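You operate a simulated robot arm through the tools that you are given. There is no shell and no other tool. Be economical: measure what you need, move in short steps, check, and stop when the job is done.

You run a simulated robot arm. Do the job below in one go: nothing can be reset, and whatever is moved stays where it is left.

JOB
Light ink pot N53 on the grey turntable with both goosenecks at brightness 2; show side 2; switch off.
Fine: slider on A+B; light off while the pot is carried; side 2 ends at the yellow pointer and gets there in the light.

The check looks at the end state, three seconds after you hand in, the way a careful person would. Anything else that was tipped, shoved, dropped, spilled or broken makes it a failure.

ROBOT AND FRAMES
A 6-joint arm with a two-finger parallel gripper, fixed in place. Base frame: the origin is at the foot of the arm, x ahead of it, y to its left, z up; the work surface is at about z = 0.95. Units: m, degrees, N and s.
With the tool pointing down near the work surface it reaches from about 0.46 to 0.88 m from the base axis. Its first joint turns from -115.0 to 115.0 degrees. Payload 4.2 kg.
Tool frame: the origin (TCP) lies between the finger pads and is the grasp point; the fingertips stand 0.023 m ahead of it; z points along the fingers, y is the line along which they close. Largest opening 0.094 m; finger width 0.038, thickness 0.01; the body of the gripper, 0.054 by 0.096 m, starts 0.039 m behind the TCP.
Orientation is that of the tool frame in the base frame, as a unit quaternion [x, y, z, w]. With the fingers straight down and closing along the base's y, the tool's x points along the base's -x, its y along +y and its z along -z.

CONTROLS
- The arm moves only by the tool nudge_tool. Its argument "plan" is a list of rows, each an object of numbers (a shift or turn left out is 0, a gripper value left out holds the last): "ax", "ay", "az": the turn, a rotation vector about the base's x, y, z in units of 90 degrees (1.0 is 90 degrees); "x", "y", "z": the shift along the base's x, y, z in units of 400 mm (1.0 is 400 mm); "jaw": the opening in per cent of the stroke, from 0 (shut) to 100 (fully open). In form: [{"ax": .., "ay": .., "az": .., "x": .., "y": .., "z": .., "jaw": ..}, ...]. A call has 1 to 12 rows; each row is the pose to reach, as a shift and turn from the pose commanded when the call began. A call with a number of a shift or a turn outside -1 to 1 is refused whole. Each row takes 0.2 s and may step no farther than 0.05 m and 8.6 degrees from the row before; otherwise, or with a gripper value out of range, the whole call is refused. Where a pose cannot be reached the arm comes as near as it can. A force on the tool above 40 N (or 10 N above the force at the start of the call, whichever is more), or a blocked arm, ends the call early, and 0.2 s more pass. Each finger travels about 0.108 m/s and halts on what it meets, pressing with about 40 N; the grip force reading is that of the motor and also rises with nothing between the fingers. The clock runs only during rows and for 0.2 s after the last one: add rows that repeat a pose to give the fingers time. It gives the time, the measured TCP pose, the force on the tool (base axes), the opening and the grip force at its end, in the units of the frame above (readings bear some noise), with the torque about the TCP (base axes, N m) and any sound that the robot's microphone picked up.
- Cameras (640 x 400 px; columns grow to the right, rows downward): "scene" is fixed at [0.22, 0.5018, 1.566]; the picture's right is [-0.73, -0.69, 0.00], its down [-0.30, 0.32, -0.90] and it looks along [0.62, -0.65, -0.43] (base axes); focal length 276 px, centre (320, 200). "wrist" rides on the gripper at [0.086, 0.016, -0.074] in the tool frame; the picture's right is [-0.18, 0.98, 0.00], its down [-0.58, -0.11, -0.81] and it looks along [-0.79, -0.15, 0.59] (tool axes); focal length 243 px, centre (320, 200). There is no depth. A picture from a camera that has moved, and an enlarged one, comes with that camera's place and axes in the base frame and with its lens. The place of the scene camera against the robot may be out by one fixed shift of up to 0.012 m in any direction.
- camera(camera): a new picture of that camera. No time passes.
- lift_body(by): slides the trunk up (or, below 0, down) by that many m; the arm rides with it, the base frame stays. It gives what a move gives, with no picture.
- enlarge(camera, box): a new picture of the part [left, top, right, bottom] of that camera's present view, enlarged. No time passes.
- sign_off(): hands the job in; it is judged then, once.

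Go step by step. Nothing tells you positions but the pictures and the camera data: compare them with the known pose of the tool, close in by small moves and look again before you grip or let go. The budget is 120 turns and 84 pictures, counting those below and the enlarged ones. Unless the task says otherwise, let go and move clear before handing in, and close with one line.

The tools are called after ">>>" as a command line: name --argument value ..., lists and objects as JSON in quotes. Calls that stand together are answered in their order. nudge_tool: Moves the arm, as the interface text tells. Its arguments: {"type":"object","properties":{"plan":{"type":"array"}},"required":["plan"]} The other tools are called the same way: lift_body (by) slides the trunk up or down; camera (camera) takes a picture; enlarge (camera, box) takes an enlarged picture of a part of a camera's view; sign_off () hands the job in.

At the start:

```text
time: 0.0
ee_pos: [0.5599, -0.2245, 1.4423]
ee_rot: [0.0, 1.0, 0.0, 0.0]
contact_force: [0.2, 0.0, 0.0]
torque: [0.01, -0.03, 0.0]
opening: 0.094
grasp_force: 0.0
trunk travel left (down, up): [-0.875, 0.115]
```

scene: 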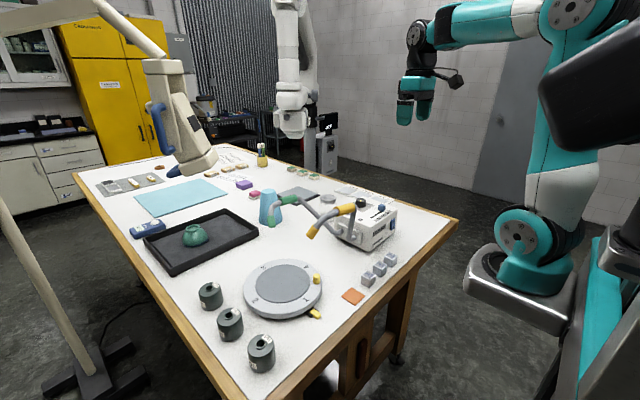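
wrist: 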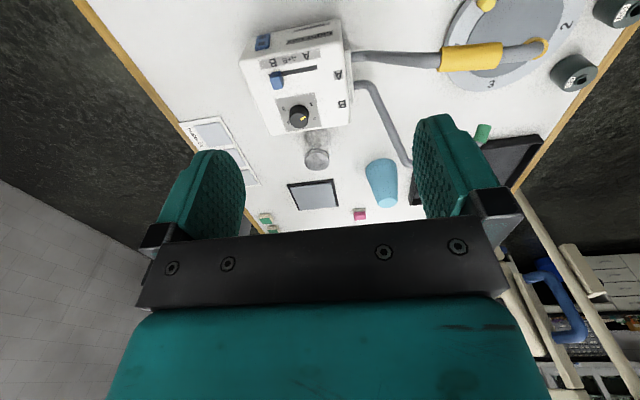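

I see a grey turntable, a light source box with two goosenecks (A yellow, B green?), and three dark ink pots. I'll look closer at each before moving.

>>> enlarge --camera "scene" --box '[180, 240, 340, 380]'

>>> enlarge --camera "scene" --box '[250, 170, 430, 290]'

>>> enlarge --camera "wrist" --box '[230, 0, 360, 140]'

>>> enlarge --camera "wrist" --box '[430, 0, 640, 130]'

```text
2.86 times, centred on (260, 310) of scene
camera zoom: at [0.22, 0.5018, 1.566], right [-0.73, -0.69, 0.0], down [-0.3, 0.32, -0.9], along [0.62, -0.65, -0.43], focal length 788 px, centre (491, -114)
```

zoom: 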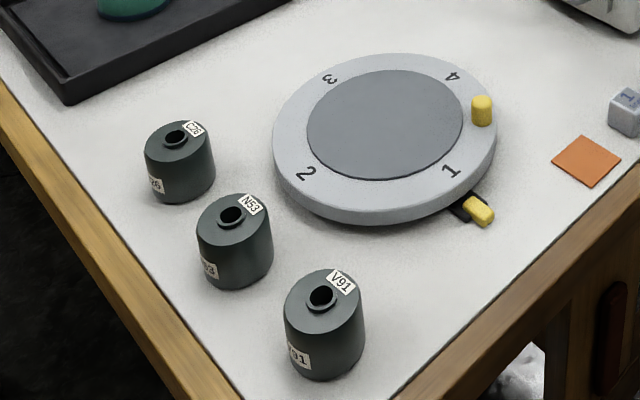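

```text
3.33 times, centred on (340, 230) of scene
camera zoom: at [0.22, 0.5018, 1.566], right [-0.73, -0.69, 0.0], down [-0.3, 0.32, -0.9], along [0.62, -0.65, -0.43], focal length 920 px, centre (253, 100)
```

zoom: 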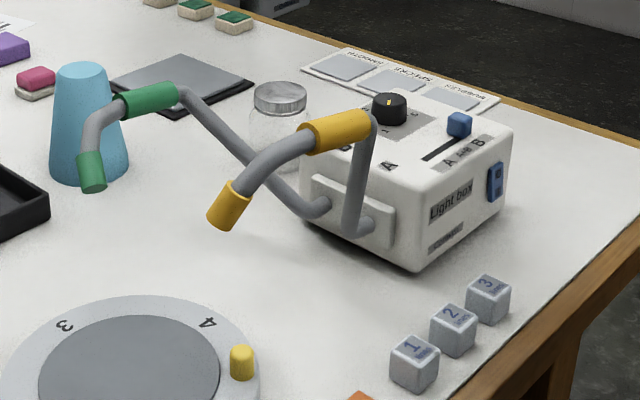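

```text
2.86 times, centred on (295, 70) of wrist
camera zoom: at [0.4743, -0.2062, 1.5165], right [0.18, 0.98, 0.0], down [0.58, -0.11, 0.81], along [0.79, -0.15, -0.59], focal length 693 px, centre (391, 571)
```

zoom: 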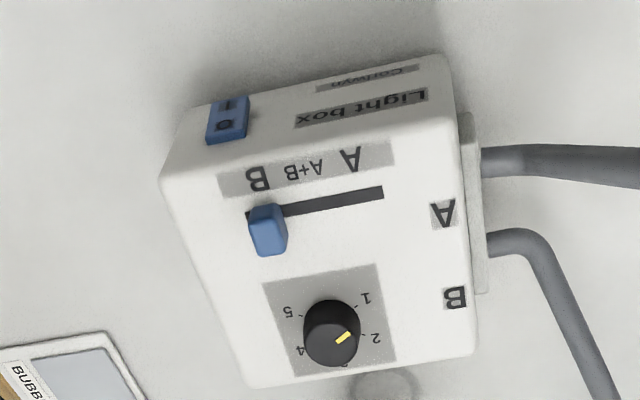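

```text
3.05 times, centred on (535, 65) of wrist
camera zoom: at [0.4743, -0.2062, 1.5165], right [0.18, 0.98, 0.0], down [0.58, -0.11, 0.81], along [0.79, -0.15, -0.59], focal length 739 px, centre (-335, 611)
```

zoom: 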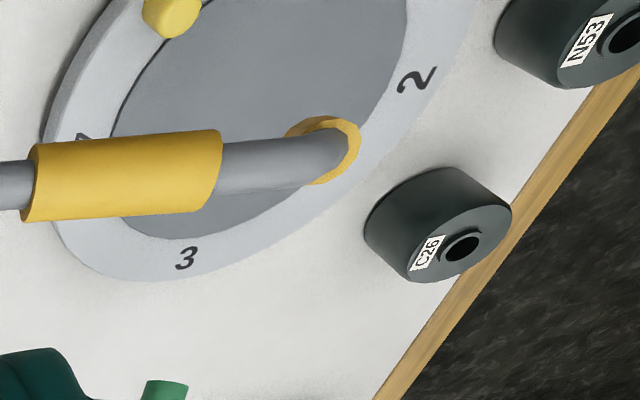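

The turntable is at about (0.74, 0.12), with side 1 now at the pointer and side 2 on the +y side. N53 is at about (0.735, 0.30) and the light box at about (0.75, -0.39). I'll move in front of the box to read its slider, dial and switch.

>>> nudge_tool --plan '[{"x": -0.04, "y": -0.065, "z": -0.08}, {"x": -0.08, "y": -0.13, "z": -0.16}, {"x": -0.12, "y": -0.195, "z": -0.24}, {"x": -0.16, "y": -0.26, "z": -0.32}, {"x": -0.2, "y": -0.325, "z": -0.4}, {"x": -0.25, "y": -0.39, "z": -0.475}]'

>>> camera --camera "wrist"

>>> camera --camera "scene"

```text
time: 1.4
ee_pos: [0.4623, -0.3787, 1.253]
ee_rot: [0.0, 1.0, 0.0, 0.0]
contact_force: [-0.4, -0.2, 0.1]
torque: [0.0, 0.01, 0.0]
opening: 0.094
grasp_force: 0.0
trunk travel left (down, up): [-0.875, 0.115]
```

```text
77 pictures are left
camera wrist: at [0.3758, -0.3621, 1.327], right [0.18, 0.98, 0.0], down [0.58, -0.11, 0.81], along [0.79, -0.15, -0.59], focal length 243 px, centre (320, 200)
```

wrist: 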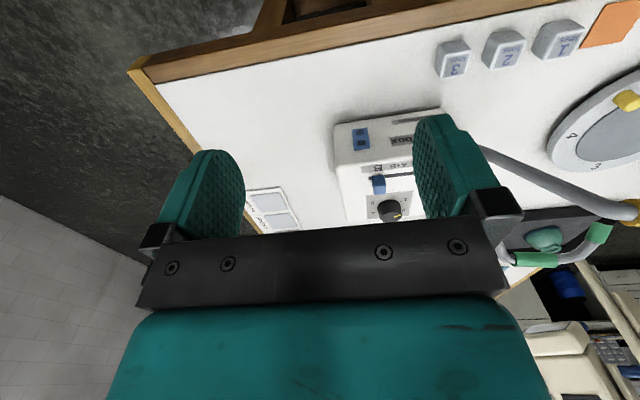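

```text
76 pictures are left
```

scene: 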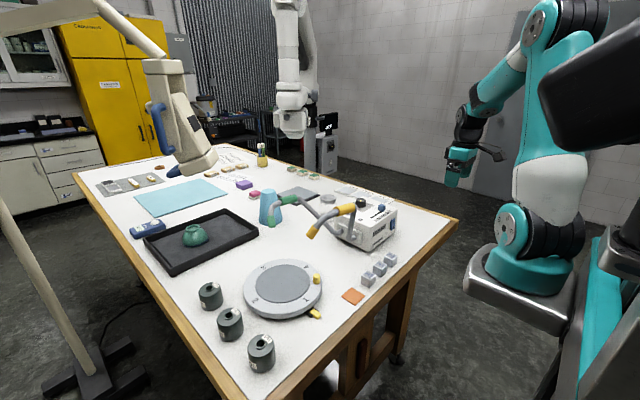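

The box is partly hidden behind a finger, so I'll shift to see it between the fingers and zoom in.

>>> nudge_tool --plan '[{"x": 0.03, "y": -0.06, "z": 0.06}, {"x": 0.1, "y": -0.11, "z": 0.12}]'

>>> enlarge --camera "wrist" --box '[300, 50, 480, 200]'

```text
time: 2.0
ee_pos: [0.501, -0.4229, 1.3002]
ee_rot: [0.0, 1.0, 0.001, 0.0]
contact_force: [-1.0, 0.2, -1.0]
torque: [0.0, -0.02, -0.02]
opening: 0.094
grasp_force: 0.1
trunk travel left (down, up): [-0.875, 0.115]
```

```text
2.67 times, centred on (390, 125) of wrist
camera zoom: at [0.4154, -0.4064, 1.3752], right [0.18, 0.98, 0.0], down [0.58, -0.11, 0.81], along [0.79, -0.15, -0.59], focal length 647 px, centre (133, 400)
```

zoom: 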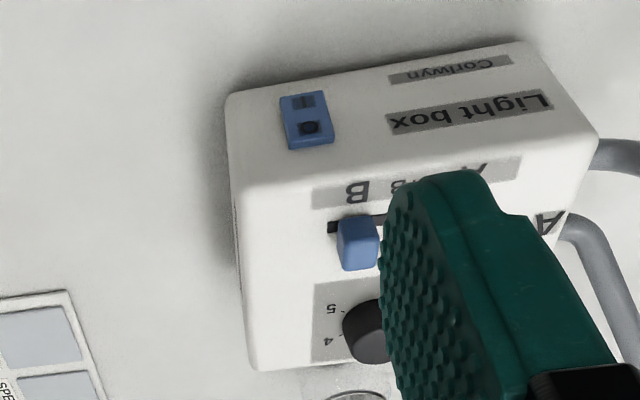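

I shifted the wrong way, so I'll go back toward +y.

>>> nudge_tool --plan '[{"y": 0.1, "z": 0.02}, {"y": 0.2, "z": 0.05}]'

>>> enlarge --camera "wrist" --box '[260, 50, 440, 200]'

```text
time: 2.6
ee_pos: [0.4998, -0.3444, 1.3202]
ee_rot: [0.0, 1.0, 0.0, 0.001]
contact_force: [-0.2, -1.0, -0.3]
torque: [0.02, 0.02, -0.03]
opening: 0.0941
grasp_force: 0.0
trunk travel left (down, up): [-0.875, 0.115]
```

```text
2.67 times, centred on (350, 125) of wrist
camera zoom: at [0.4142, -0.327, 1.3947], right [0.18, 0.98, 0.0], down [0.58, -0.11, 0.81], along [0.79, -0.15, -0.59], focal length 647 px, centre (240, 400)
```

zoom: 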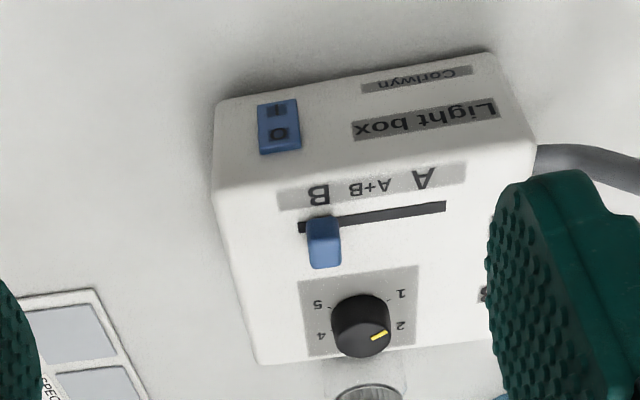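

The slider is at B and the dial appears to be at 1. The rocker on the front face is at about (0.638, -0.345, 1.02), with O at the top and I at the bottom. The slider knob is at about (0.678, -0.326), so I'll move above it with the jaws half open.

>>> nudge_tool --plan '[{"x": 0.074, "y": 0.007, "z": -0.066, "jaw": 50}, {"x": 0.148, "y": 0.014, "z": -0.132}, {"x": 0.222, "y": 0.022, "z": -0.2}, {"x": 0.296, "y": 0.03, "z": -0.266}, {"x": 0.37, "y": 0.037, "z": -0.333}, {"x": 0.443, "y": 0.044, "z": -0.4}, {"x": 0.443, "y": 0.044, "z": -0.4}]'

>>> camera --camera "wrist"

>>> enlarge --camera "scene" --box '[300, 150, 440, 260]'

```text
time: 4.2
ee_pos: [0.6782, -0.3254, 1.1603]
ee_rot: [0.0, 1.0, 0.001, 0.0]
contact_force: [0.8, 0.0, 0.1]
torque: [-0.02, 0.02, 0.0]
opening: 0.0472
grasp_force: 0.0
trunk travel left (down, up): [-0.875, 0.115]
```

```text
73 pictures are left
camera wrist: at [0.5925, -0.3084, 1.234], right [0.18, 0.98, 0.0], down [0.58, -0.11, 0.81], along [0.79, -0.15, -0.59], focal length 243 px, centre (320, 200)
```

wrist: 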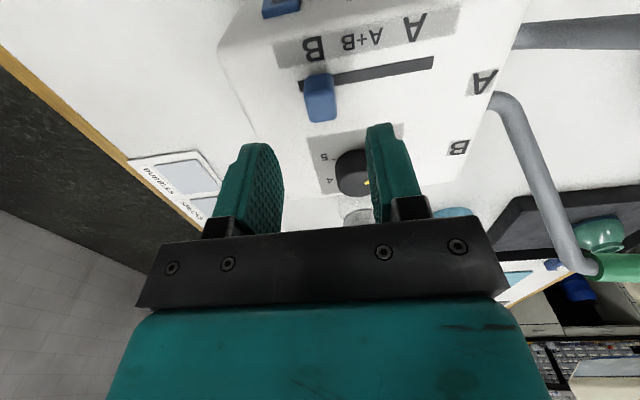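

```text
3.64 times, centred on (370, 205) of scene
camera zoom: at [0.22, 0.5018, 1.566], right [-0.73, -0.69, 0.0], down [-0.3, 0.32, -0.9], along [0.62, -0.65, -0.43], focal length 1003 px, centre (138, 182)
```

zoom: 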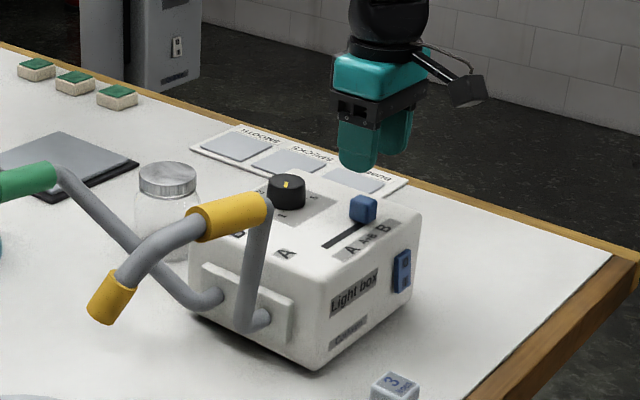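

The slider knob lies between the fingers as seen from above. I'll descend to grip it.

>>> nudge_tool --plan '[{"z": -0.08}, {"z": -0.155}, {"z": -0.155, "jaw": 5}, {"z": -0.155, "jaw": 5}]'

>>> enlarge --camera "scene" --box '[300, 150, 440, 260]'

```text
time: 5.2
ee_pos: [0.6771, -0.3251, 1.0979]
ee_rot: [0.0, 1.0, 0.0, -0.001]
contact_force: [-0.8, 4.0, -5.4]
torque: [-0.04, -0.83, -0.05]
opening: 0.0197
grasp_force: 44.9
trunk travel left (down, up): [-0.875, 0.115]
```

```text
3.64 times, centred on (370, 205) of scene
camera zoom: at [0.22, 0.5018, 1.566], right [-0.73, -0.69, 0.0], down [-0.3, 0.32, -0.9], along [0.62, -0.65, -0.43], focal length 1003 px, centre (138, 182)
```

zoom: 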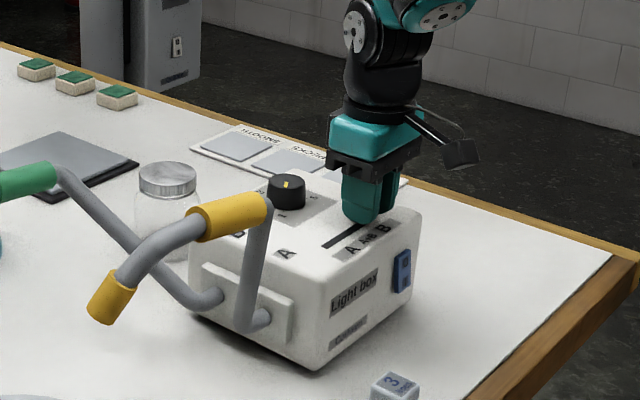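

The knob is gripped, 20 mm wide. Now I'll slide it about 29 mm to the A+B middle.

>>> nudge_tool --plan '[{"y": 0.025}, {"y": 0.05}, {"y": 0.073}, {"y": 0.073}]'

>>> camera --camera "wrist"

```text
time: 6.2
ee_pos: [0.679, -0.2966, 1.097]
ee_rot: [0.0, 1.0, 0.0, -0.001]
contact_force: [-2.1, 0.5, -11.6]
torque: [-0.11, -0.77, -0.02]
opening: 0.0198
grasp_force: 44.9
trunk travel left (down, up): [-0.875, 0.115]
```

```text
70 pictures are left
camera wrist: at [0.5915, -0.2794, 1.1725], right [0.18, 0.98, 0.0], down [0.58, -0.11, 0.81], along [0.79, -0.15, -0.59], focal length 243 px, centre (320, 200)
```

wrist: 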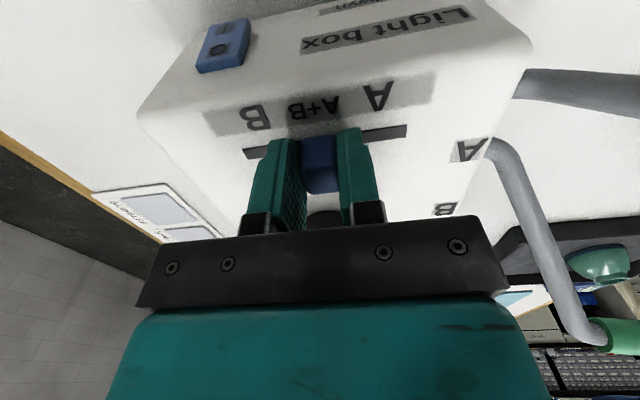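

The slider looks centred at A+B. I'll release, lift, and move above the dial with the jaws wider.

>>> nudge_tool --plan '[{"jaw": 45}, {"z": 0.08, "jaw": 45}, {"z": 0.18, "jaw": 75}, {"x": 0.1, "y": -0.01, "z": 0.18, "jaw": 75}]'

>>> camera --camera "wrist"

```text
time: 7.2
ee_pos: [0.7186, -0.3004, 1.17]
ee_rot: [0.0, 1.0, 0.0, 0.0]
contact_force: [0.1, 0.6, 0.0]
torque: [0.0, -0.02, -0.03]
opening: 0.0704
grasp_force: 0.1
trunk travel left (down, up): [-0.875, 0.115]
```

```text
69 pictures are left
camera wrist: at [0.632, -0.2843, 1.2454], right [0.18, 0.98, 0.0], down [0.58, -0.11, 0.81], along [0.79, -0.15, -0.59], focal length 243 px, centre (320, 200)
```

wrist: 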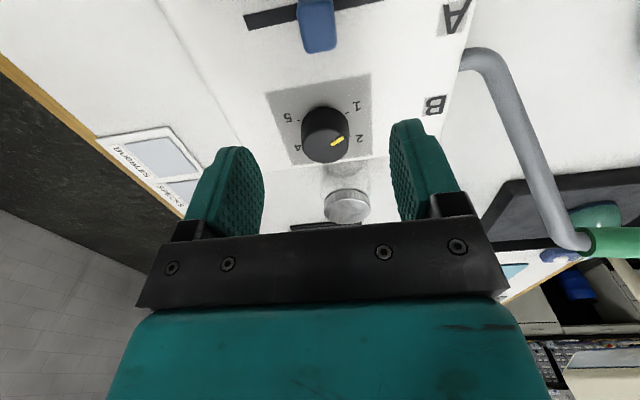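

The dial centre is at about (0.763, -0.305). I'll descend over it and grip.

>>> nudge_tool --plan '[{"x": 0.06, "y": -0.006}, {"x": 0.111, "y": -0.0125, "z": -0.05}, {"x": 0.111, "y": -0.0125, "z": -0.12}, {"x": 0.111, "y": -0.0125, "z": -0.18}, {"x": 0.111, "y": -0.0125, "z": -0.18, "jaw": 30}, {"x": 0.111, "y": -0.0125, "z": -0.18, "jaw": 30}]'

>>> enlarge --camera "scene" --box '[300, 150, 440, 260]'

>>> camera --camera "wrist"

```text
time: 8.6
ee_pos: [0.7623, -0.3056, 1.0986]
ee_rot: [0.0, 1.0, 0.0, 0.0]
contact_force: [-0.2, -1.4, -4.9]
torque: [-0.38, -0.88, -0.12]
opening: 0.0408
grasp_force: 45.1
trunk travel left (down, up): [-0.875, 0.115]
```

```text
3.64 times, centred on (370, 205) of scene
camera zoom: at [0.22, 0.5018, 1.566], right [-0.73, -0.69, 0.0], down [-0.3, 0.32, -0.9], along [0.62, -0.65, -0.43], focal length 1003 px, centre (138, 182)
```

zoom: 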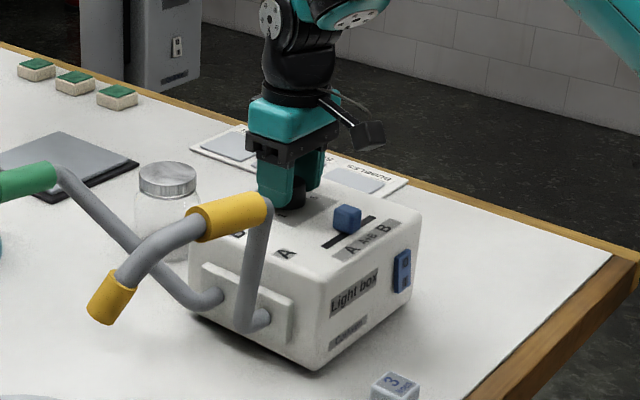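

```text
67 pictures are left
camera wrist: at [0.6753, -0.2886, 1.1728], right [0.19, 0.98, 0.0], down [0.58, -0.11, 0.81], along [0.79, -0.15, -0.59], focal length 243 px, centre (320, 200)
```

wrist: 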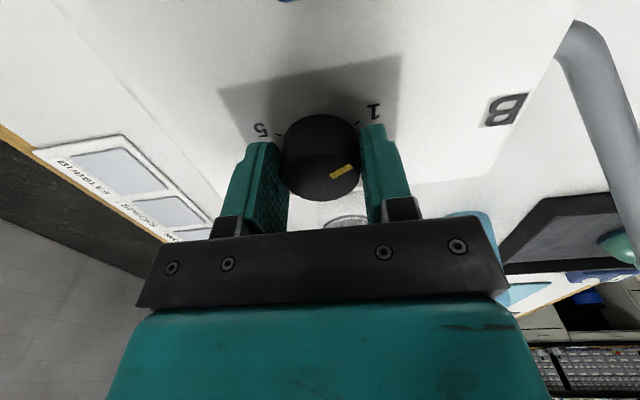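

The dial is gripped with its mark at 1. I'll turn it clockwise from above by 60° to 2.

>>> nudge_tool --plan '[{"az": -0.083}, {"az": -0.167}, {"az": -0.25}, {"az": -0.333}, {"az": -0.417}, {"az": -0.5}, {"az": -0.583}, {"az": -0.667}, {"az": -0.667}]'

>>> camera --camera "wrist"

```text
time: 10.6
ee_pos: [0.7639, -0.3023, 1.0976]
ee_rot: [0.499, 0.866, 0.0, -0.001]
contact_force: [8.6, 20.1, 2.3]
torque: [1.0, 0.25, 0.03]
opening: 0.0403
grasp_force: 44.6
trunk travel left (down, up): [-0.875, 0.115]
```

```text
66 pictures are left
camera wrist: at [0.734, -0.2191, 1.1728], right [0.94, 0.33, 0.0], down [0.2, -0.56, 0.81], along [0.27, -0.76, -0.59], focal length 243 px, centre (320, 200)
```

wrist: 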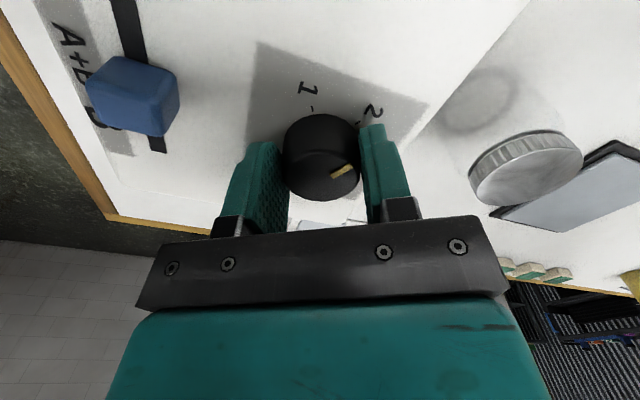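

The mark now points at 2. I'll open, rise, and turn back so I can check it.

>>> nudge_tool --plan '[{"jaw": 75}, {"jaw": 75}, {"z": 0.1}, {"z": 0.2}, {"z": 0.3, "x": -0.05}, {"z": 0.3, "x": -0.1, "az": 0.08}, {"z": 0.3, "x": -0.15, "az": 0.16}, {"z": 0.3, "x": -0.2, "az": 0.25}, {"z": 0.3, "x": -0.25, "az": 0.33}, {"z": 0.3, "x": -0.3, "az": 0.42}, {"z": 0.3, "x": -0.35, "az": 0.5}, {"z": 0.3, "x": -0.4, "az": 0.58}]'

>>> nudge_tool --plan '[{"x": -0.02, "az": 0.087}]'

>>> camera --camera "wrist"

```text
time: 13.2
ee_pos: [0.6024, -0.3054, 1.2163]
ee_rot: [0.067, 0.998, 0.0, 0.0]
contact_force: [0.1, 0.4, -0.4]
torque: [0.05, -0.02, 0.0]
opening: 0.0702
grasp_force: 0.0
trunk travel left (down, up): [-0.875, 0.115]
```

```text
time: 13.6
ee_pos: [0.5946, -0.3052, 1.2171]
ee_rot: [-0.001, 1.0, 0.0, 0.0]
contact_force: [0.1, -0.2, -0.6]
torque: [0.03, 0.02, 0.03]
opening: 0.0707
grasp_force: 0.0
trunk travel left (down, up): [-0.875, 0.115]
```

```text
65 pictures are left
camera wrist: at [0.5078, -0.2889, 1.2914], right [0.18, 0.98, 0.0], down [0.58, -0.11, 0.81], along [0.79, -0.15, -0.59], focal length 243 px, centre (320, 200)
```

wrist: 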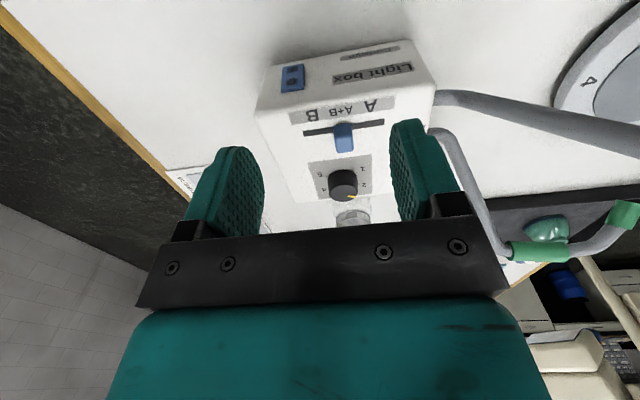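

>>> enlarge --camera "wrist" --box '[300, 150, 390, 206]'

>>> enlarge --camera "wrist" --box '[250, 40, 346, 100]'

>>> enlarge --camera "scene" --box '[230, 170, 350, 330]'

```text
7.11 times, centred on (345, 178) of wrist
camera zoom: at [0.5078, -0.2889, 1.2914], right [0.18, 0.98, 0.0], down [0.58, -0.11, 0.81], along [0.79, -0.15, -0.59], focal length 1725 px, centre (142, 356)
```

zoom: 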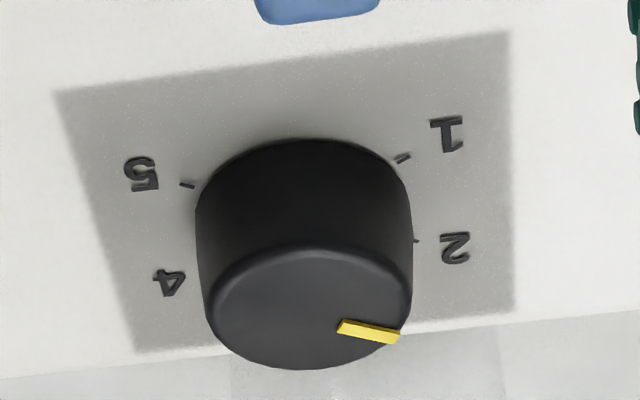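

```text
6.67 times, centred on (298, 70) of wrist
camera zoom: at [0.5078, -0.2889, 1.2914], right [0.18, 0.98, 0.0], down [0.58, -0.11, 0.81], along [0.79, -0.15, -0.59], focal length 1618 px, centre (467, 1067)
```

zoom: 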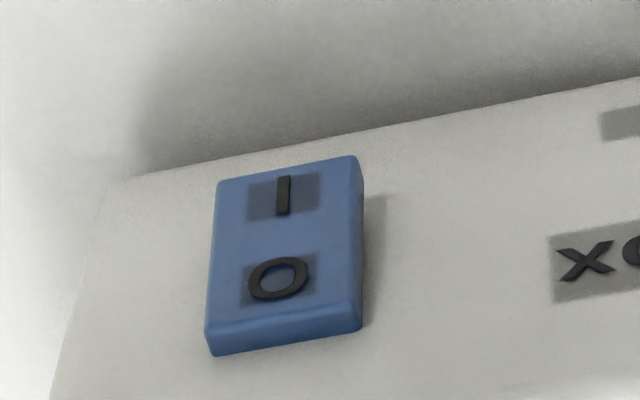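

```text
2.50 times, centred on (290, 250) of scene
camera zoom: at [0.22, 0.5018, 1.566], right [-0.73, -0.69, 0.0], down [-0.3, 0.32, -0.9], along [0.62, -0.65, -0.43], focal length 690 px, centre (395, 75)
```

zoom: 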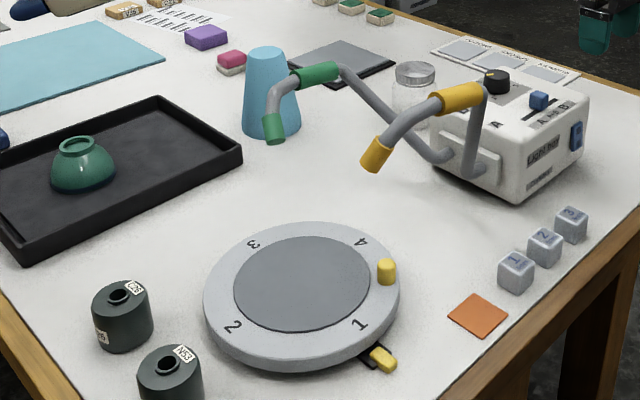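

The slider reads A+B and the dial mark sits about 4–5° short of 2. The light is off. I'll make a small correction on the dial.

>>> nudge_tool --plan '[{"x": 0.11}, {"x": 0.22}, {"x": 0.33, "z": -0.03}, {"x": 0.427, "z": -0.09}, {"x": 0.427, "z": -0.19}, {"x": 0.427, "z": -0.296}, {"x": 0.427, "z": -0.296, "jaw": 35}, {"x": 0.427, "z": -0.296, "jaw": 35}, {"x": 0.427, "z": -0.296, "jaw": 35, "az": -0.025}, {"x": 0.427, "z": -0.296, "jaw": 35, "az": -0.05}, {"x": 0.427, "z": -0.296, "jaw": 35, "az": -0.05}]'

>>> nudge_tool --plan '[{"jaw": 75}, {"jaw": 75}, {"z": 0.1}, {"z": 0.2}, {"z": 0.3, "x": -0.08}, {"z": 0.3, "x": -0.18, "az": 0.05}, {"z": 0.3, "x": -0.3, "az": 0.05}, {"z": 0.3, "x": -0.42, "az": 0.05}]'

>>> enlarge --camera "wrist" --box '[300, 150, 390, 206]'

```text
time: 16.0
ee_pos: [0.7655, -0.3043, 1.0972]
ee_rot: [0.041, 0.999, 0.0, -0.001]
contact_force: [2.2, -11.7, -15.1]
torque: [-0.24, -0.86, -0.01]
opening: 0.0402
grasp_force: 44.7
trunk travel left (down, up): [-0.875, 0.115]
```

```text
refused: row 5 steps farther than a row can; nothing moved
```

```text
7.11 times, centred on (345, 178) of wrist
camera zoom: at [0.681, -0.2819, 1.1722], right [0.26, 0.96, 0.0], down [0.57, -0.16, 0.81], along [0.78, -0.21, -0.59], focal length 1725 px, centre (142, 356)
```

zoom: 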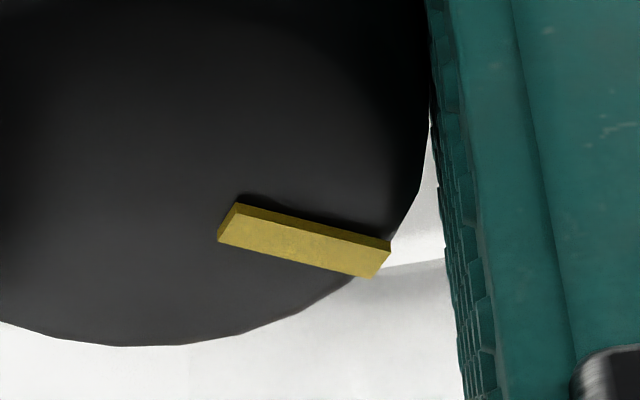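

One row stepped too far and was refused. I'll release and retreat with shorter steps.

>>> nudge_tool --plan '[{"jaw": 75}, {"jaw": 75}, {"z": 0.1}, {"z": 0.2}, {"z": 0.3, "x": -0.05}, {"z": 0.3, "x": -0.16, "az": 0.05}, {"z": 0.3, "x": -0.28, "az": 0.05}, {"z": 0.3, "x": -0.4, "az": 0.05}]'

>>> enlarge --camera "wrist" --box '[300, 150, 390, 206]'

```text
time: 17.8
ee_pos: [0.6062, -0.3065, 1.2209]
ee_rot: [0.0, 1.0, -0.001, 0.0]
contact_force: [-0.1, -0.3, 0.4]
torque: [0.03, 0.05, 0.0]
opening: 0.0704
grasp_force: 0.0
trunk travel left (down, up): [-0.875, 0.115]
```

```text
7.11 times, centred on (345, 178) of wrist
camera zoom: at [0.5194, -0.2886, 1.2952], right [0.18, 0.98, 0.0], down [0.58, -0.11, 0.81], along [0.79, -0.15, -0.59], focal length 1725 px, centre (142, 356)
```

zoom: 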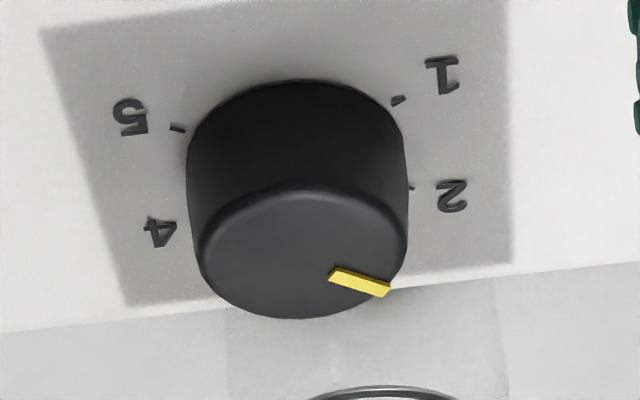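

The dial now reads 2. Next I'll rise high over the goosenecks and go to the N53 pot, yawing the tool -90° so the fingers close along x and the camera sits on the +y side.

>>> nudge_tool --plan '[{"z": 0.12}, {"z": 0.24}, {"z": 0.36}, {"z": 0.46}, {"z": 0.46, "y": 0.12, "az": -0.09}, {"z": 0.46, "y": 0.24, "az": -0.18}, {"z": 0.46, "y": 0.36, "az": -0.27}, {"z": 0.46, "y": 0.48, "az": -0.36}, {"z": 0.46, "y": 0.6, "az": -0.45}, {"z": 0.46, "y": 0.72, "az": -0.54}, {"z": 0.46, "y": 0.84, "az": -0.63}, {"z": 0.46, "y": 0.96, "az": -0.72}]'

>>> nudge_tool --plan '[{"y": 0.08, "x": 0.05, "az": -0.07, "jaw": 100}, {"y": 0.16, "x": 0.1, "az": -0.14}, {"y": 0.24, "x": 0.15, "az": -0.21}, {"y": 0.32, "x": 0.2, "az": -0.28}]'

>>> camera --camera "wrist"

```text
time: 20.4
ee_pos: [0.6026, 0.078, 1.4058]
ee_rot: [0.537, 0.844, -0.001, -0.001]
contact_force: [-0.3, -0.5, -0.5]
torque: [0.01, -0.01, 0.03]
opening: 0.0705
grasp_force: 0.0
trunk travel left (down, up): [-0.875, 0.115]
```

```text
time: 21.4
ee_pos: [0.6845, 0.2047, 1.4051]
ee_rot: [0.708, 0.706, 0.001, 0.0]
contact_force: [-0.7, -1.2, 1.2]
torque: [0.03, -0.01, -0.02]
opening: 0.0935
grasp_force: 0.0
trunk travel left (down, up): [-0.875, 0.115]
```

```text
59 pictures are left
camera wrist: at [0.7015, 0.2914, 1.4796], right [0.98, -0.19, 0.0], down [-0.11, -0.58, 0.81], along [-0.15, -0.79, -0.59], focal length 243 px, centre (320, 200)
```

wrist: 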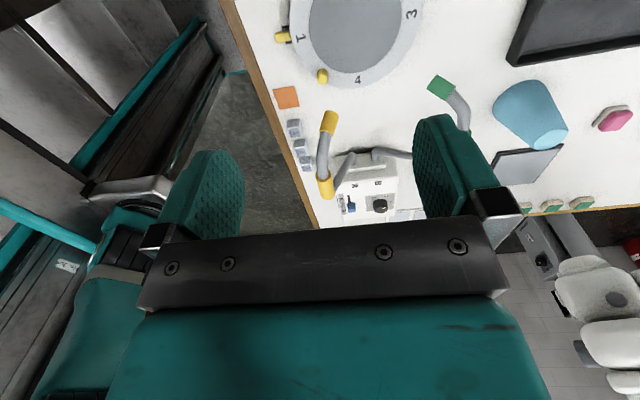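

The gooseneck heads hang over the -y half of the turntable, A at about (0.67, 0.05) and B at about (0.83, 0.07), both near z 1.14. I'll now go down above N53 and look between the fingers.

>>> nudge_tool --plan '[{"x": 0.016, "y": 0.041, "z": -0.08}, {"x": 0.032, "y": 0.082, "z": -0.16}, {"x": 0.048, "y": 0.123, "z": -0.24}, {"x": 0.064, "y": 0.164, "z": -0.32}, {"x": 0.08, "y": 0.205, "z": -0.4}, {"x": 0.094, "y": 0.245, "z": -0.48}]'

>>> camera --camera "wrist"

>>> enlarge --camera "scene" --box '[180, 220, 340, 380]'

```text
time: 22.8
ee_pos: [0.7228, 0.3042, 1.2102]
ee_rot: [0.707, 0.707, 0.002, 0.0]
contact_force: [-0.2, -0.2, 1.0]
torque: [-0.01, 0.01, -0.01]
opening: 0.094
grasp_force: 0.1
trunk travel left (down, up): [-0.875, 0.115]
```

```text
58 pictures are left
camera wrist: at [0.7393, 0.3904, 1.285], right [0.98, -0.18, 0.0], down [-0.11, -0.58, 0.81], along [-0.15, -0.79, -0.59], focal length 243 px, centre (320, 200)
```

wrist: 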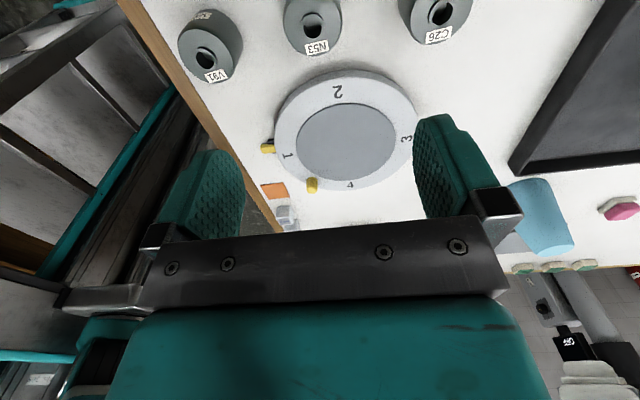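

```text
2.50 times, centred on (260, 300) of scene
camera zoom: at [0.22, 0.5018, 1.566], right [-0.73, -0.69, 0.0], down [-0.3, 0.32, -0.9], along [0.62, -0.65, -0.43], focal length 690 px, centre (470, -50)
```

zoom: 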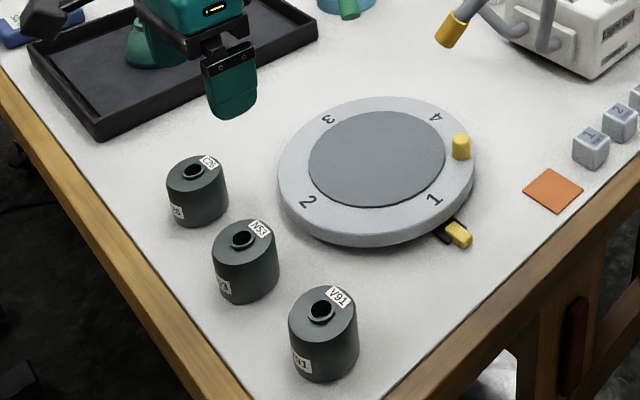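

N53's cap is at about (0.717, 0.302, 1.01). I'll descend partway and check that it is centred.

>>> nudge_tool --plan '[{"x": -0.005, "y": -0.002, "z": -0.1}, {"x": -0.01, "y": -0.004, "z": -0.2}, {"x": -0.0145, "y": -0.005, "z": -0.3}]'

>>> camera --camera "wrist"

```text
time: 23.6
ee_pos: [0.7174, 0.3012, 1.0905]
ee_rot: [0.707, 0.707, 0.0, -0.001]
contact_force: [-0.7, -0.5, -0.5]
torque: [0.05, 0.0, -0.01]
opening: 0.094
grasp_force: 0.1
trunk travel left (down, up): [-0.875, 0.115]
```

```text
56 pictures are left
camera wrist: at [0.7332, 0.3873, 1.1653], right [0.98, -0.18, 0.0], down [-0.11, -0.58, 0.81], along [-0.15, -0.79, -0.59], focal length 243 px, centre (320, 200)
```

wrist: 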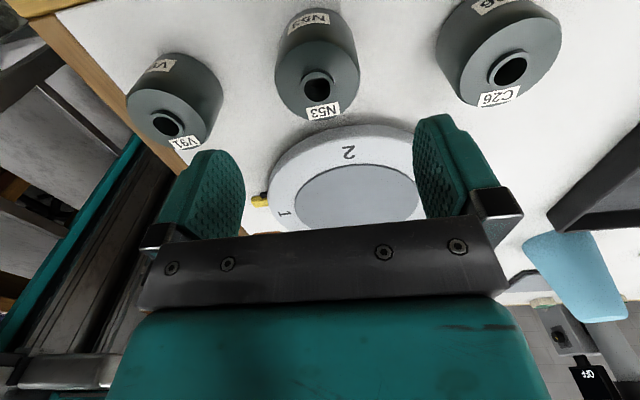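

The pot axis is at about (0.715, 0.2995). I'll descend and grip.

>>> nudge_tool --plan '[{"x": -0.007, "y": -0.004, "z": -0.1}, {"x": -0.007, "y": -0.004, "z": -0.19}, {"x": -0.007, "y": -0.004, "z": -0.267}]'

>>> enlarge --camera "scene" --box '[180, 240, 320, 380]'

>>> camera --camera "wrist"

```text
time: 24.4
ee_pos: [0.7146, 0.3004, 0.9825]
ee_rot: [0.707, 0.707, 0.0, -0.001]
contact_force: [0.0, -1.0, 0.3]
torque: [0.0, 0.03, -0.01]
opening: 0.094
grasp_force: 0.0
trunk travel left (down, up): [-0.875, 0.115]
```

```text
2.86 times, centred on (250, 310) of scene
camera zoom: at [0.22, 0.5018, 1.566], right [-0.73, -0.69, 0.0], down [-0.3, 0.32, -0.9], along [0.62, -0.65, -0.43], focal length 788 px, centre (520, -114)
```

zoom: 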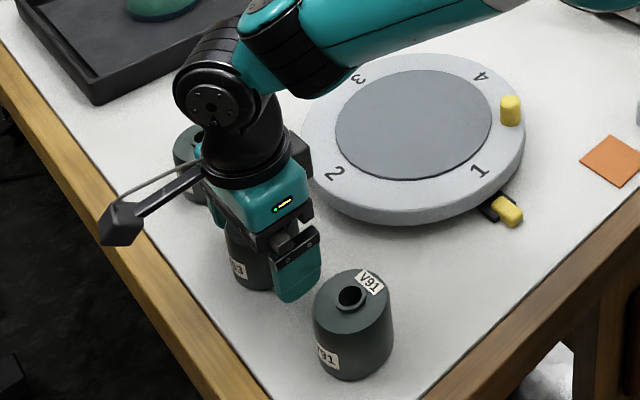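

```text
54 pictures are left
camera wrist: at [0.7314, 0.388, 1.057], right [0.98, -0.18, 0.0], down [-0.11, -0.58, 0.81], along [-0.15, -0.79, -0.59], focal length 243 px, centre (320, 200)
```

wrist: 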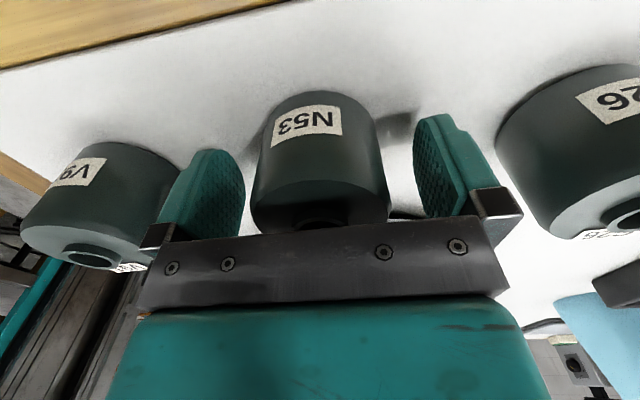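

The pot is centred between the fingers with clearance to its neighbours. I'll grip and lift a little.

>>> nudge_tool --plan '[{"jaw": 50}, {"jaw": 50}, {"jaw": 50}, {"z": 0.03, "jaw": 50}, {"z": 0.12}, {"z": 0.24}, {"z": 0.36}]'

>>> camera --camera "scene"

>>> camera --camera "wrist"

```text
time: 26.0
ee_pos: [0.7116, 0.3005, 1.1277]
ee_rot: [0.707, 0.707, 0.0, 0.0]
contact_force: [0.2, 0.2, -1.8]
torque: [-0.03, 0.01, -0.01]
opening: 0.0589
grasp_force: 39.9
trunk travel left (down, up): [-0.875, 0.115]
```

```text
53 pictures are left
```

scene: 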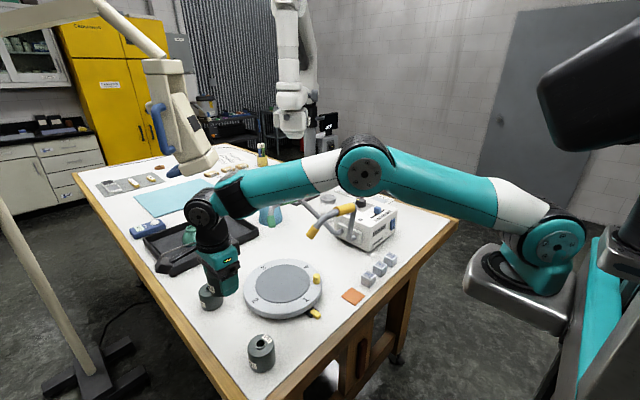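

```text
52 pictures are left
camera wrist: at [0.7297, 0.3887, 1.2017], right [0.98, -0.18, 0.0], down [-0.11, -0.58, 0.81], along [-0.15, -0.79, -0.59], focal length 243 px, centre (320, 200)
```

wrist: 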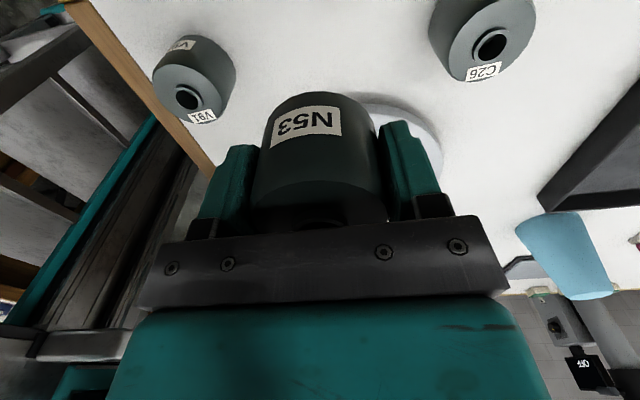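

The pot is held. The forearm passes rather low, so I'll raise the trunk to make the arm come down more steeply between the goosenecks.

>>> lift_body --by 0.11

>>> camera --camera "scene"

```text
time: 27.4
ee_pos: [0.7149, 0.3018, 1.2379]
ee_rot: [0.707, 0.707, 0.0, 0.0]
contact_force: [0.2, -0.2, -1.8]
torque: [-0.02, 0.02, 0.01]
opening: 0.0591
grasp_force: 40.0
trunk travel left (down, up): [-0.985, 0.005]
```

```text
51 pictures are left
```

scene: 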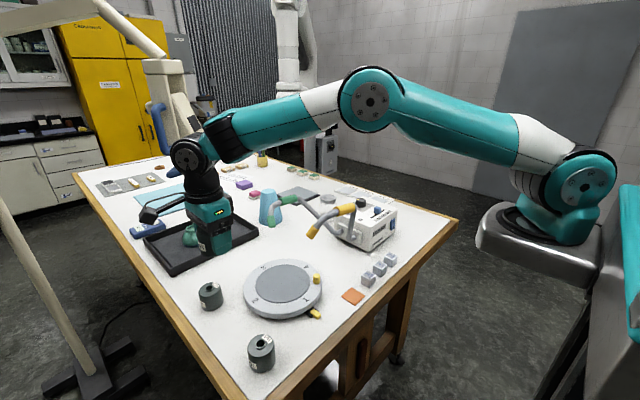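

The turntable top works out at z≈0.984 with its centre at about (0.730, 0.119). I'll carry the pot over, with the light off, stopping 8 cm above.

>>> nudge_tool --plan '[{"x": 0.007, "y": -0.09, "z": -0.06}, {"x": 0.014, "y": -0.18, "z": -0.12}, {"x": 0.021, "y": -0.27, "z": -0.18}, {"x": 0.028, "y": -0.36, "z": -0.22}, {"x": 0.038, "y": -0.4545, "z": -0.26}, {"x": 0.038, "y": -0.4545, "z": -0.34}]'

>>> camera --camera "scene"

>>> camera --camera "wrist"

```text
time: 28.8
ee_pos: [0.7274, 0.1201, 1.1037]
ee_rot: [0.707, 0.707, 0.0, 0.001]
contact_force: [0.6, 0.3, -1.8]
torque: [0.01, -0.01, -0.02]
opening: 0.059
grasp_force: 40.3
trunk travel left (down, up): [-0.985, 0.005]
```

```text
50 pictures are left
```

scene: 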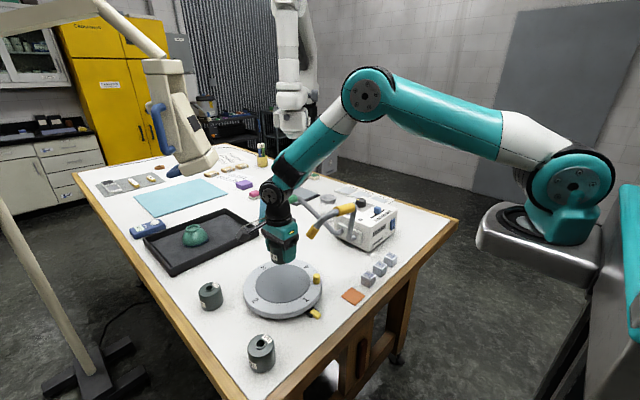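

```text
49 pictures are left
camera wrist: at [0.7434, 0.2074, 1.1783], right [0.98, -0.18, 0.0], down [-0.11, -0.58, 0.81], along [-0.15, -0.79, -0.59], focal length 243 px, centre (320, 200)
```

wrist: 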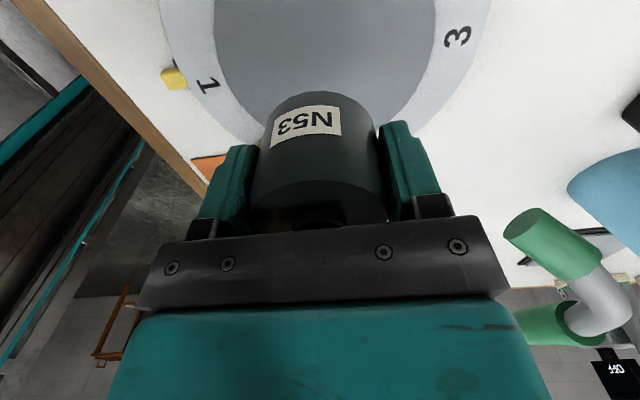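

Everything is clear of both gooseneck heads. I'll lower the pot gently onto the disc.

>>> nudge_tool --plan '[{"x": 0.004, "z": -0.07}, {"x": 0.004, "z": -0.14}, {"x": 0.004, "z": -0.195}, {"x": 0.004, "z": -0.205}, {"x": 0.004, "z": -0.212}]'

>>> enlarge --camera "scene" --box '[220, 170, 360, 330]'

```text
time: 30.0
ee_pos: [0.7314, 0.1195, 1.0189]
ee_rot: [0.707, 0.707, 0.001, -0.001]
contact_force: [-1.3, -2.4, 4.4]
torque: [-0.07, 0.2, 0.08]
opening: 0.0592
grasp_force: 40.0
trunk travel left (down, up): [-0.985, 0.005]
```

```text
2.50 times, centred on (290, 250) of scene
camera zoom: at [0.22, 0.5018, 1.566], right [-0.73, -0.69, 0.0], down [-0.3, 0.32, -0.9], along [0.62, -0.65, -0.43], focal length 690 px, centre (395, 75)
```

zoom: 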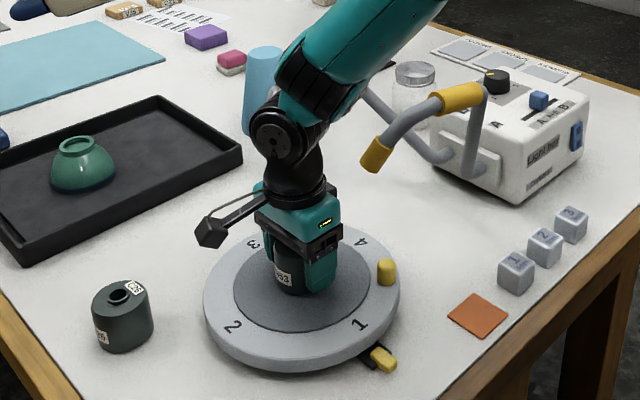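

The pot rests on the disc. I'll release it and rise straight up.

>>> nudge_tool --plan '[{"jaw": 95}, {"jaw": 95}, {"z": 0.05}, {"z": 0.12}, {"z": 0.22}, {"z": 0.34}, {"z": 0.46}, {"z": 0.58}, {"z": 0.7}, {"z": 0.82}, {"z": 0.94}]'

>>> enlarge --camera "scene" --box '[220, 170, 360, 330]'

>>> camera --camera "wrist"

```text
time: 32.4
ee_pos: [0.7312, 0.1203, 1.3949]
ee_rot: [0.708, 0.707, 0.0, 0.0]
contact_force: [-0.4, -0.3, 0.2]
torque: [0.01, 0.03, -0.01]
opening: 0.0894
grasp_force: 0.0
trunk travel left (down, up): [-0.985, 0.005]
```

```text
2.50 times, centred on (290, 250) of scene
camera zoom: at [0.22, 0.5018, 1.566], right [-0.73, -0.69, 0.0], down [-0.3, 0.32, -0.9], along [0.62, -0.65, -0.43], focal length 690 px, centre (395, 75)
```

zoom: 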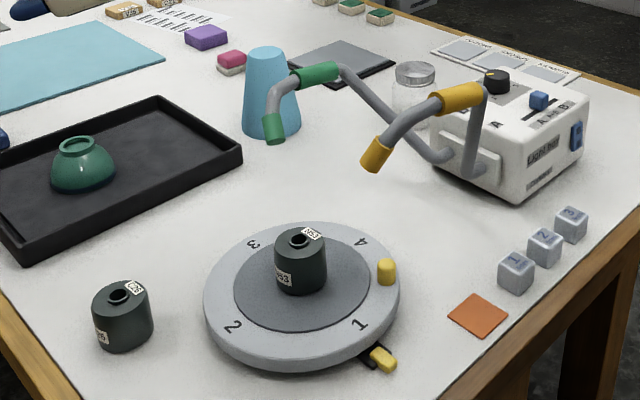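

```text
46 pictures are left
camera wrist: at [0.7475, 0.2062, 1.4693], right [0.98, -0.18, 0.0], down [-0.11, -0.58, 0.81], along [-0.15, -0.79, -0.59], focal length 243 px, centre (320, 200)
```

wrist: 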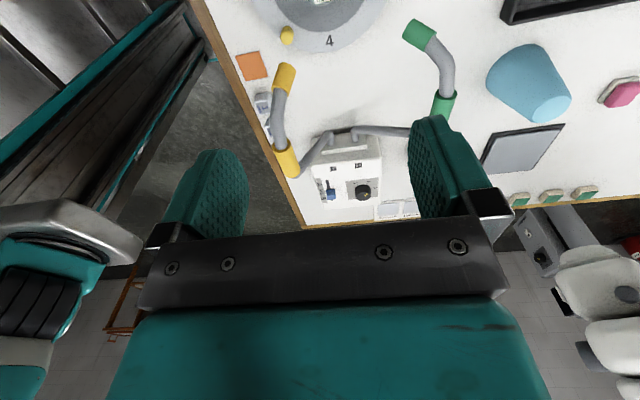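

The pot stands in the middle of the disc. I'll close the fingers and go in front of the light-box rocker, turning back to nominal yaw.

>>> nudge_tool --plan '[{"x": -0.045, "y": -0.08, "az": 0.083, "jaw": 0}, {"x": -0.09, "y": -0.16, "az": 0.167}, {"x": -0.135, "y": -0.24, "az": 0.25}, {"x": -0.18, "y": -0.32, "az": 0.333}, {"x": -0.225, "y": -0.4, "az": 0.417}, {"x": -0.27, "y": -0.48, "az": 0.5}, {"x": -0.315, "y": -0.56, "az": 0.583}, {"x": -0.36, "y": -0.64, "az": 0.667}, {"x": -0.405, "y": -0.72, "az": 0.75}, {"x": -0.45, "y": -0.8, "az": 0.833}, {"x": -0.495, "y": -0.88, "az": 0.917}, {"x": -0.54, "y": -0.96, "az": 1.0}]'

>>> nudge_tool --plan '[{"y": -0.0225, "z": -0.1, "ay": -0.037}, {"y": -0.045, "z": -0.2, "ay": -0.074}, {"y": -0.0675, "z": -0.3, "ay": -0.111}, {"y": -0.09, "z": -0.4, "ay": -0.148}, {"y": -0.1125, "z": -0.5, "ay": -0.185}, {"y": -0.135, "z": -0.6, "ay": -0.222}, {"y": -0.158, "z": -0.7, "ay": -0.259}, {"y": -0.18, "z": -0.8, "ay": -0.296}, {"y": -0.2025, "z": -0.9, "ay": -0.333}, {"y": -0.2025, "z": -0.95, "ay": -0.333}]'

>>> camera --camera "wrist"

>>> camera --camera "scene"

```text
time: 35.0
ee_pos: [0.513, -0.2635, 1.3919]
ee_rot: [-0.001, 1.0, 0.001, 0.0]
contact_force: [0.7, 0.0, -0.5]
torque: [-0.01, 0.02, 0.01]
opening: 0.0
grasp_force: 40.4
trunk travel left (down, up): [-0.985, 0.005]
```

```text
time: 37.2
ee_pos: [0.5133, -0.3471, 1.0124]
ee_rot: [0.0, 0.966, 0.0, 0.258]
contact_force: [-0.1, 0.0, 0.5]
torque: [-0.03, -0.02, -0.01]
opening: 0.0
grasp_force: 40.4
trunk travel left (down, up): [-0.985, 0.005]
```

```text
45 pictures are left
camera wrist: at [0.4017, -0.3296, 1.0331], right [0.16, 0.98, 0.09], down [0.1, -0.11, 0.99], along [0.98, -0.15, -0.12], focal length 243 px, centre (320, 200)
```

wrist: 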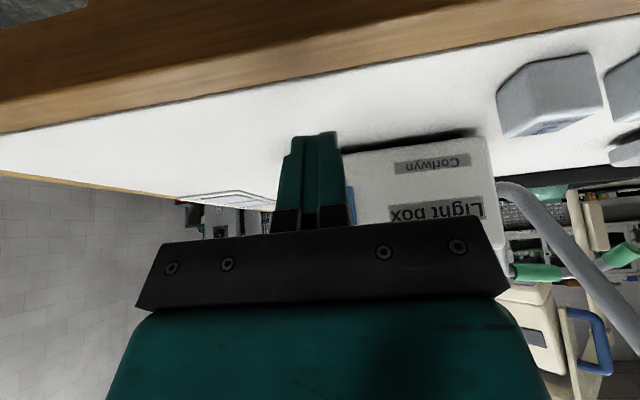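

```text
44 pictures are left
```

scene: 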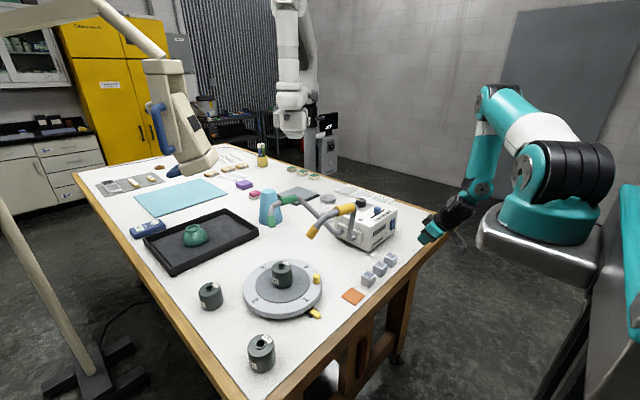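

The fingertip is lined up with the rocker's I half. I'll approach it to within about 1 cm.

>>> nudge_tool --plan '[{"x": 0.1, "y": 0.005}, {"x": 0.19, "y": 0.005}]'

>>> enlarge --camera "scene" --box '[340, 180, 460, 280]'

>>> enlarge --camera "wrist" --box '[240, 100, 440, 240]'

```text
time: 37.8
ee_pos: [0.589, -0.3455, 1.0128]
ee_rot: [0.001, 0.966, 0.0, 0.258]
contact_force: [-0.2, -0.2, -0.2]
torque: [0.02, 0.0, 0.01]
opening: 0.0002
grasp_force: 39.9
trunk travel left (down, up): [-0.985, 0.005]
```

```text
4.00 times, centred on (400, 230) of scene
camera zoom: at [0.22, 0.5018, 1.566], right [-0.73, -0.69, 0.0], down [-0.3, 0.32, -0.9], along [0.62, -0.65, -0.43], focal length 1104 px, centre (0, 80)
```

zoom: 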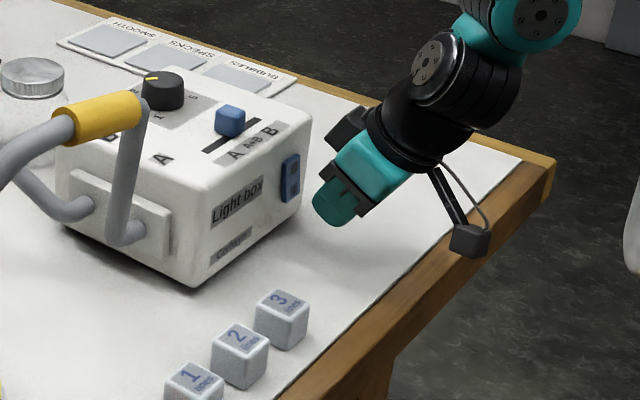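

```text
2.86 times, centred on (340, 170) of wrist
camera zoom: at [0.4777, -0.3288, 1.0345], right [0.16, 0.98, 0.09], down [0.1, -0.11, 0.99], along [0.98, -0.15, -0.12], focal length 693 px, centre (263, 286)
```

zoom: 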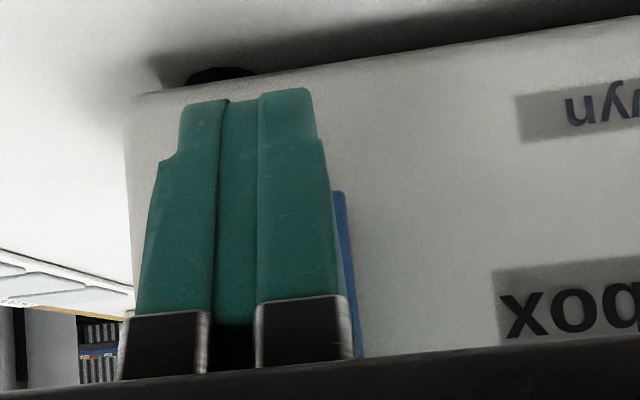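

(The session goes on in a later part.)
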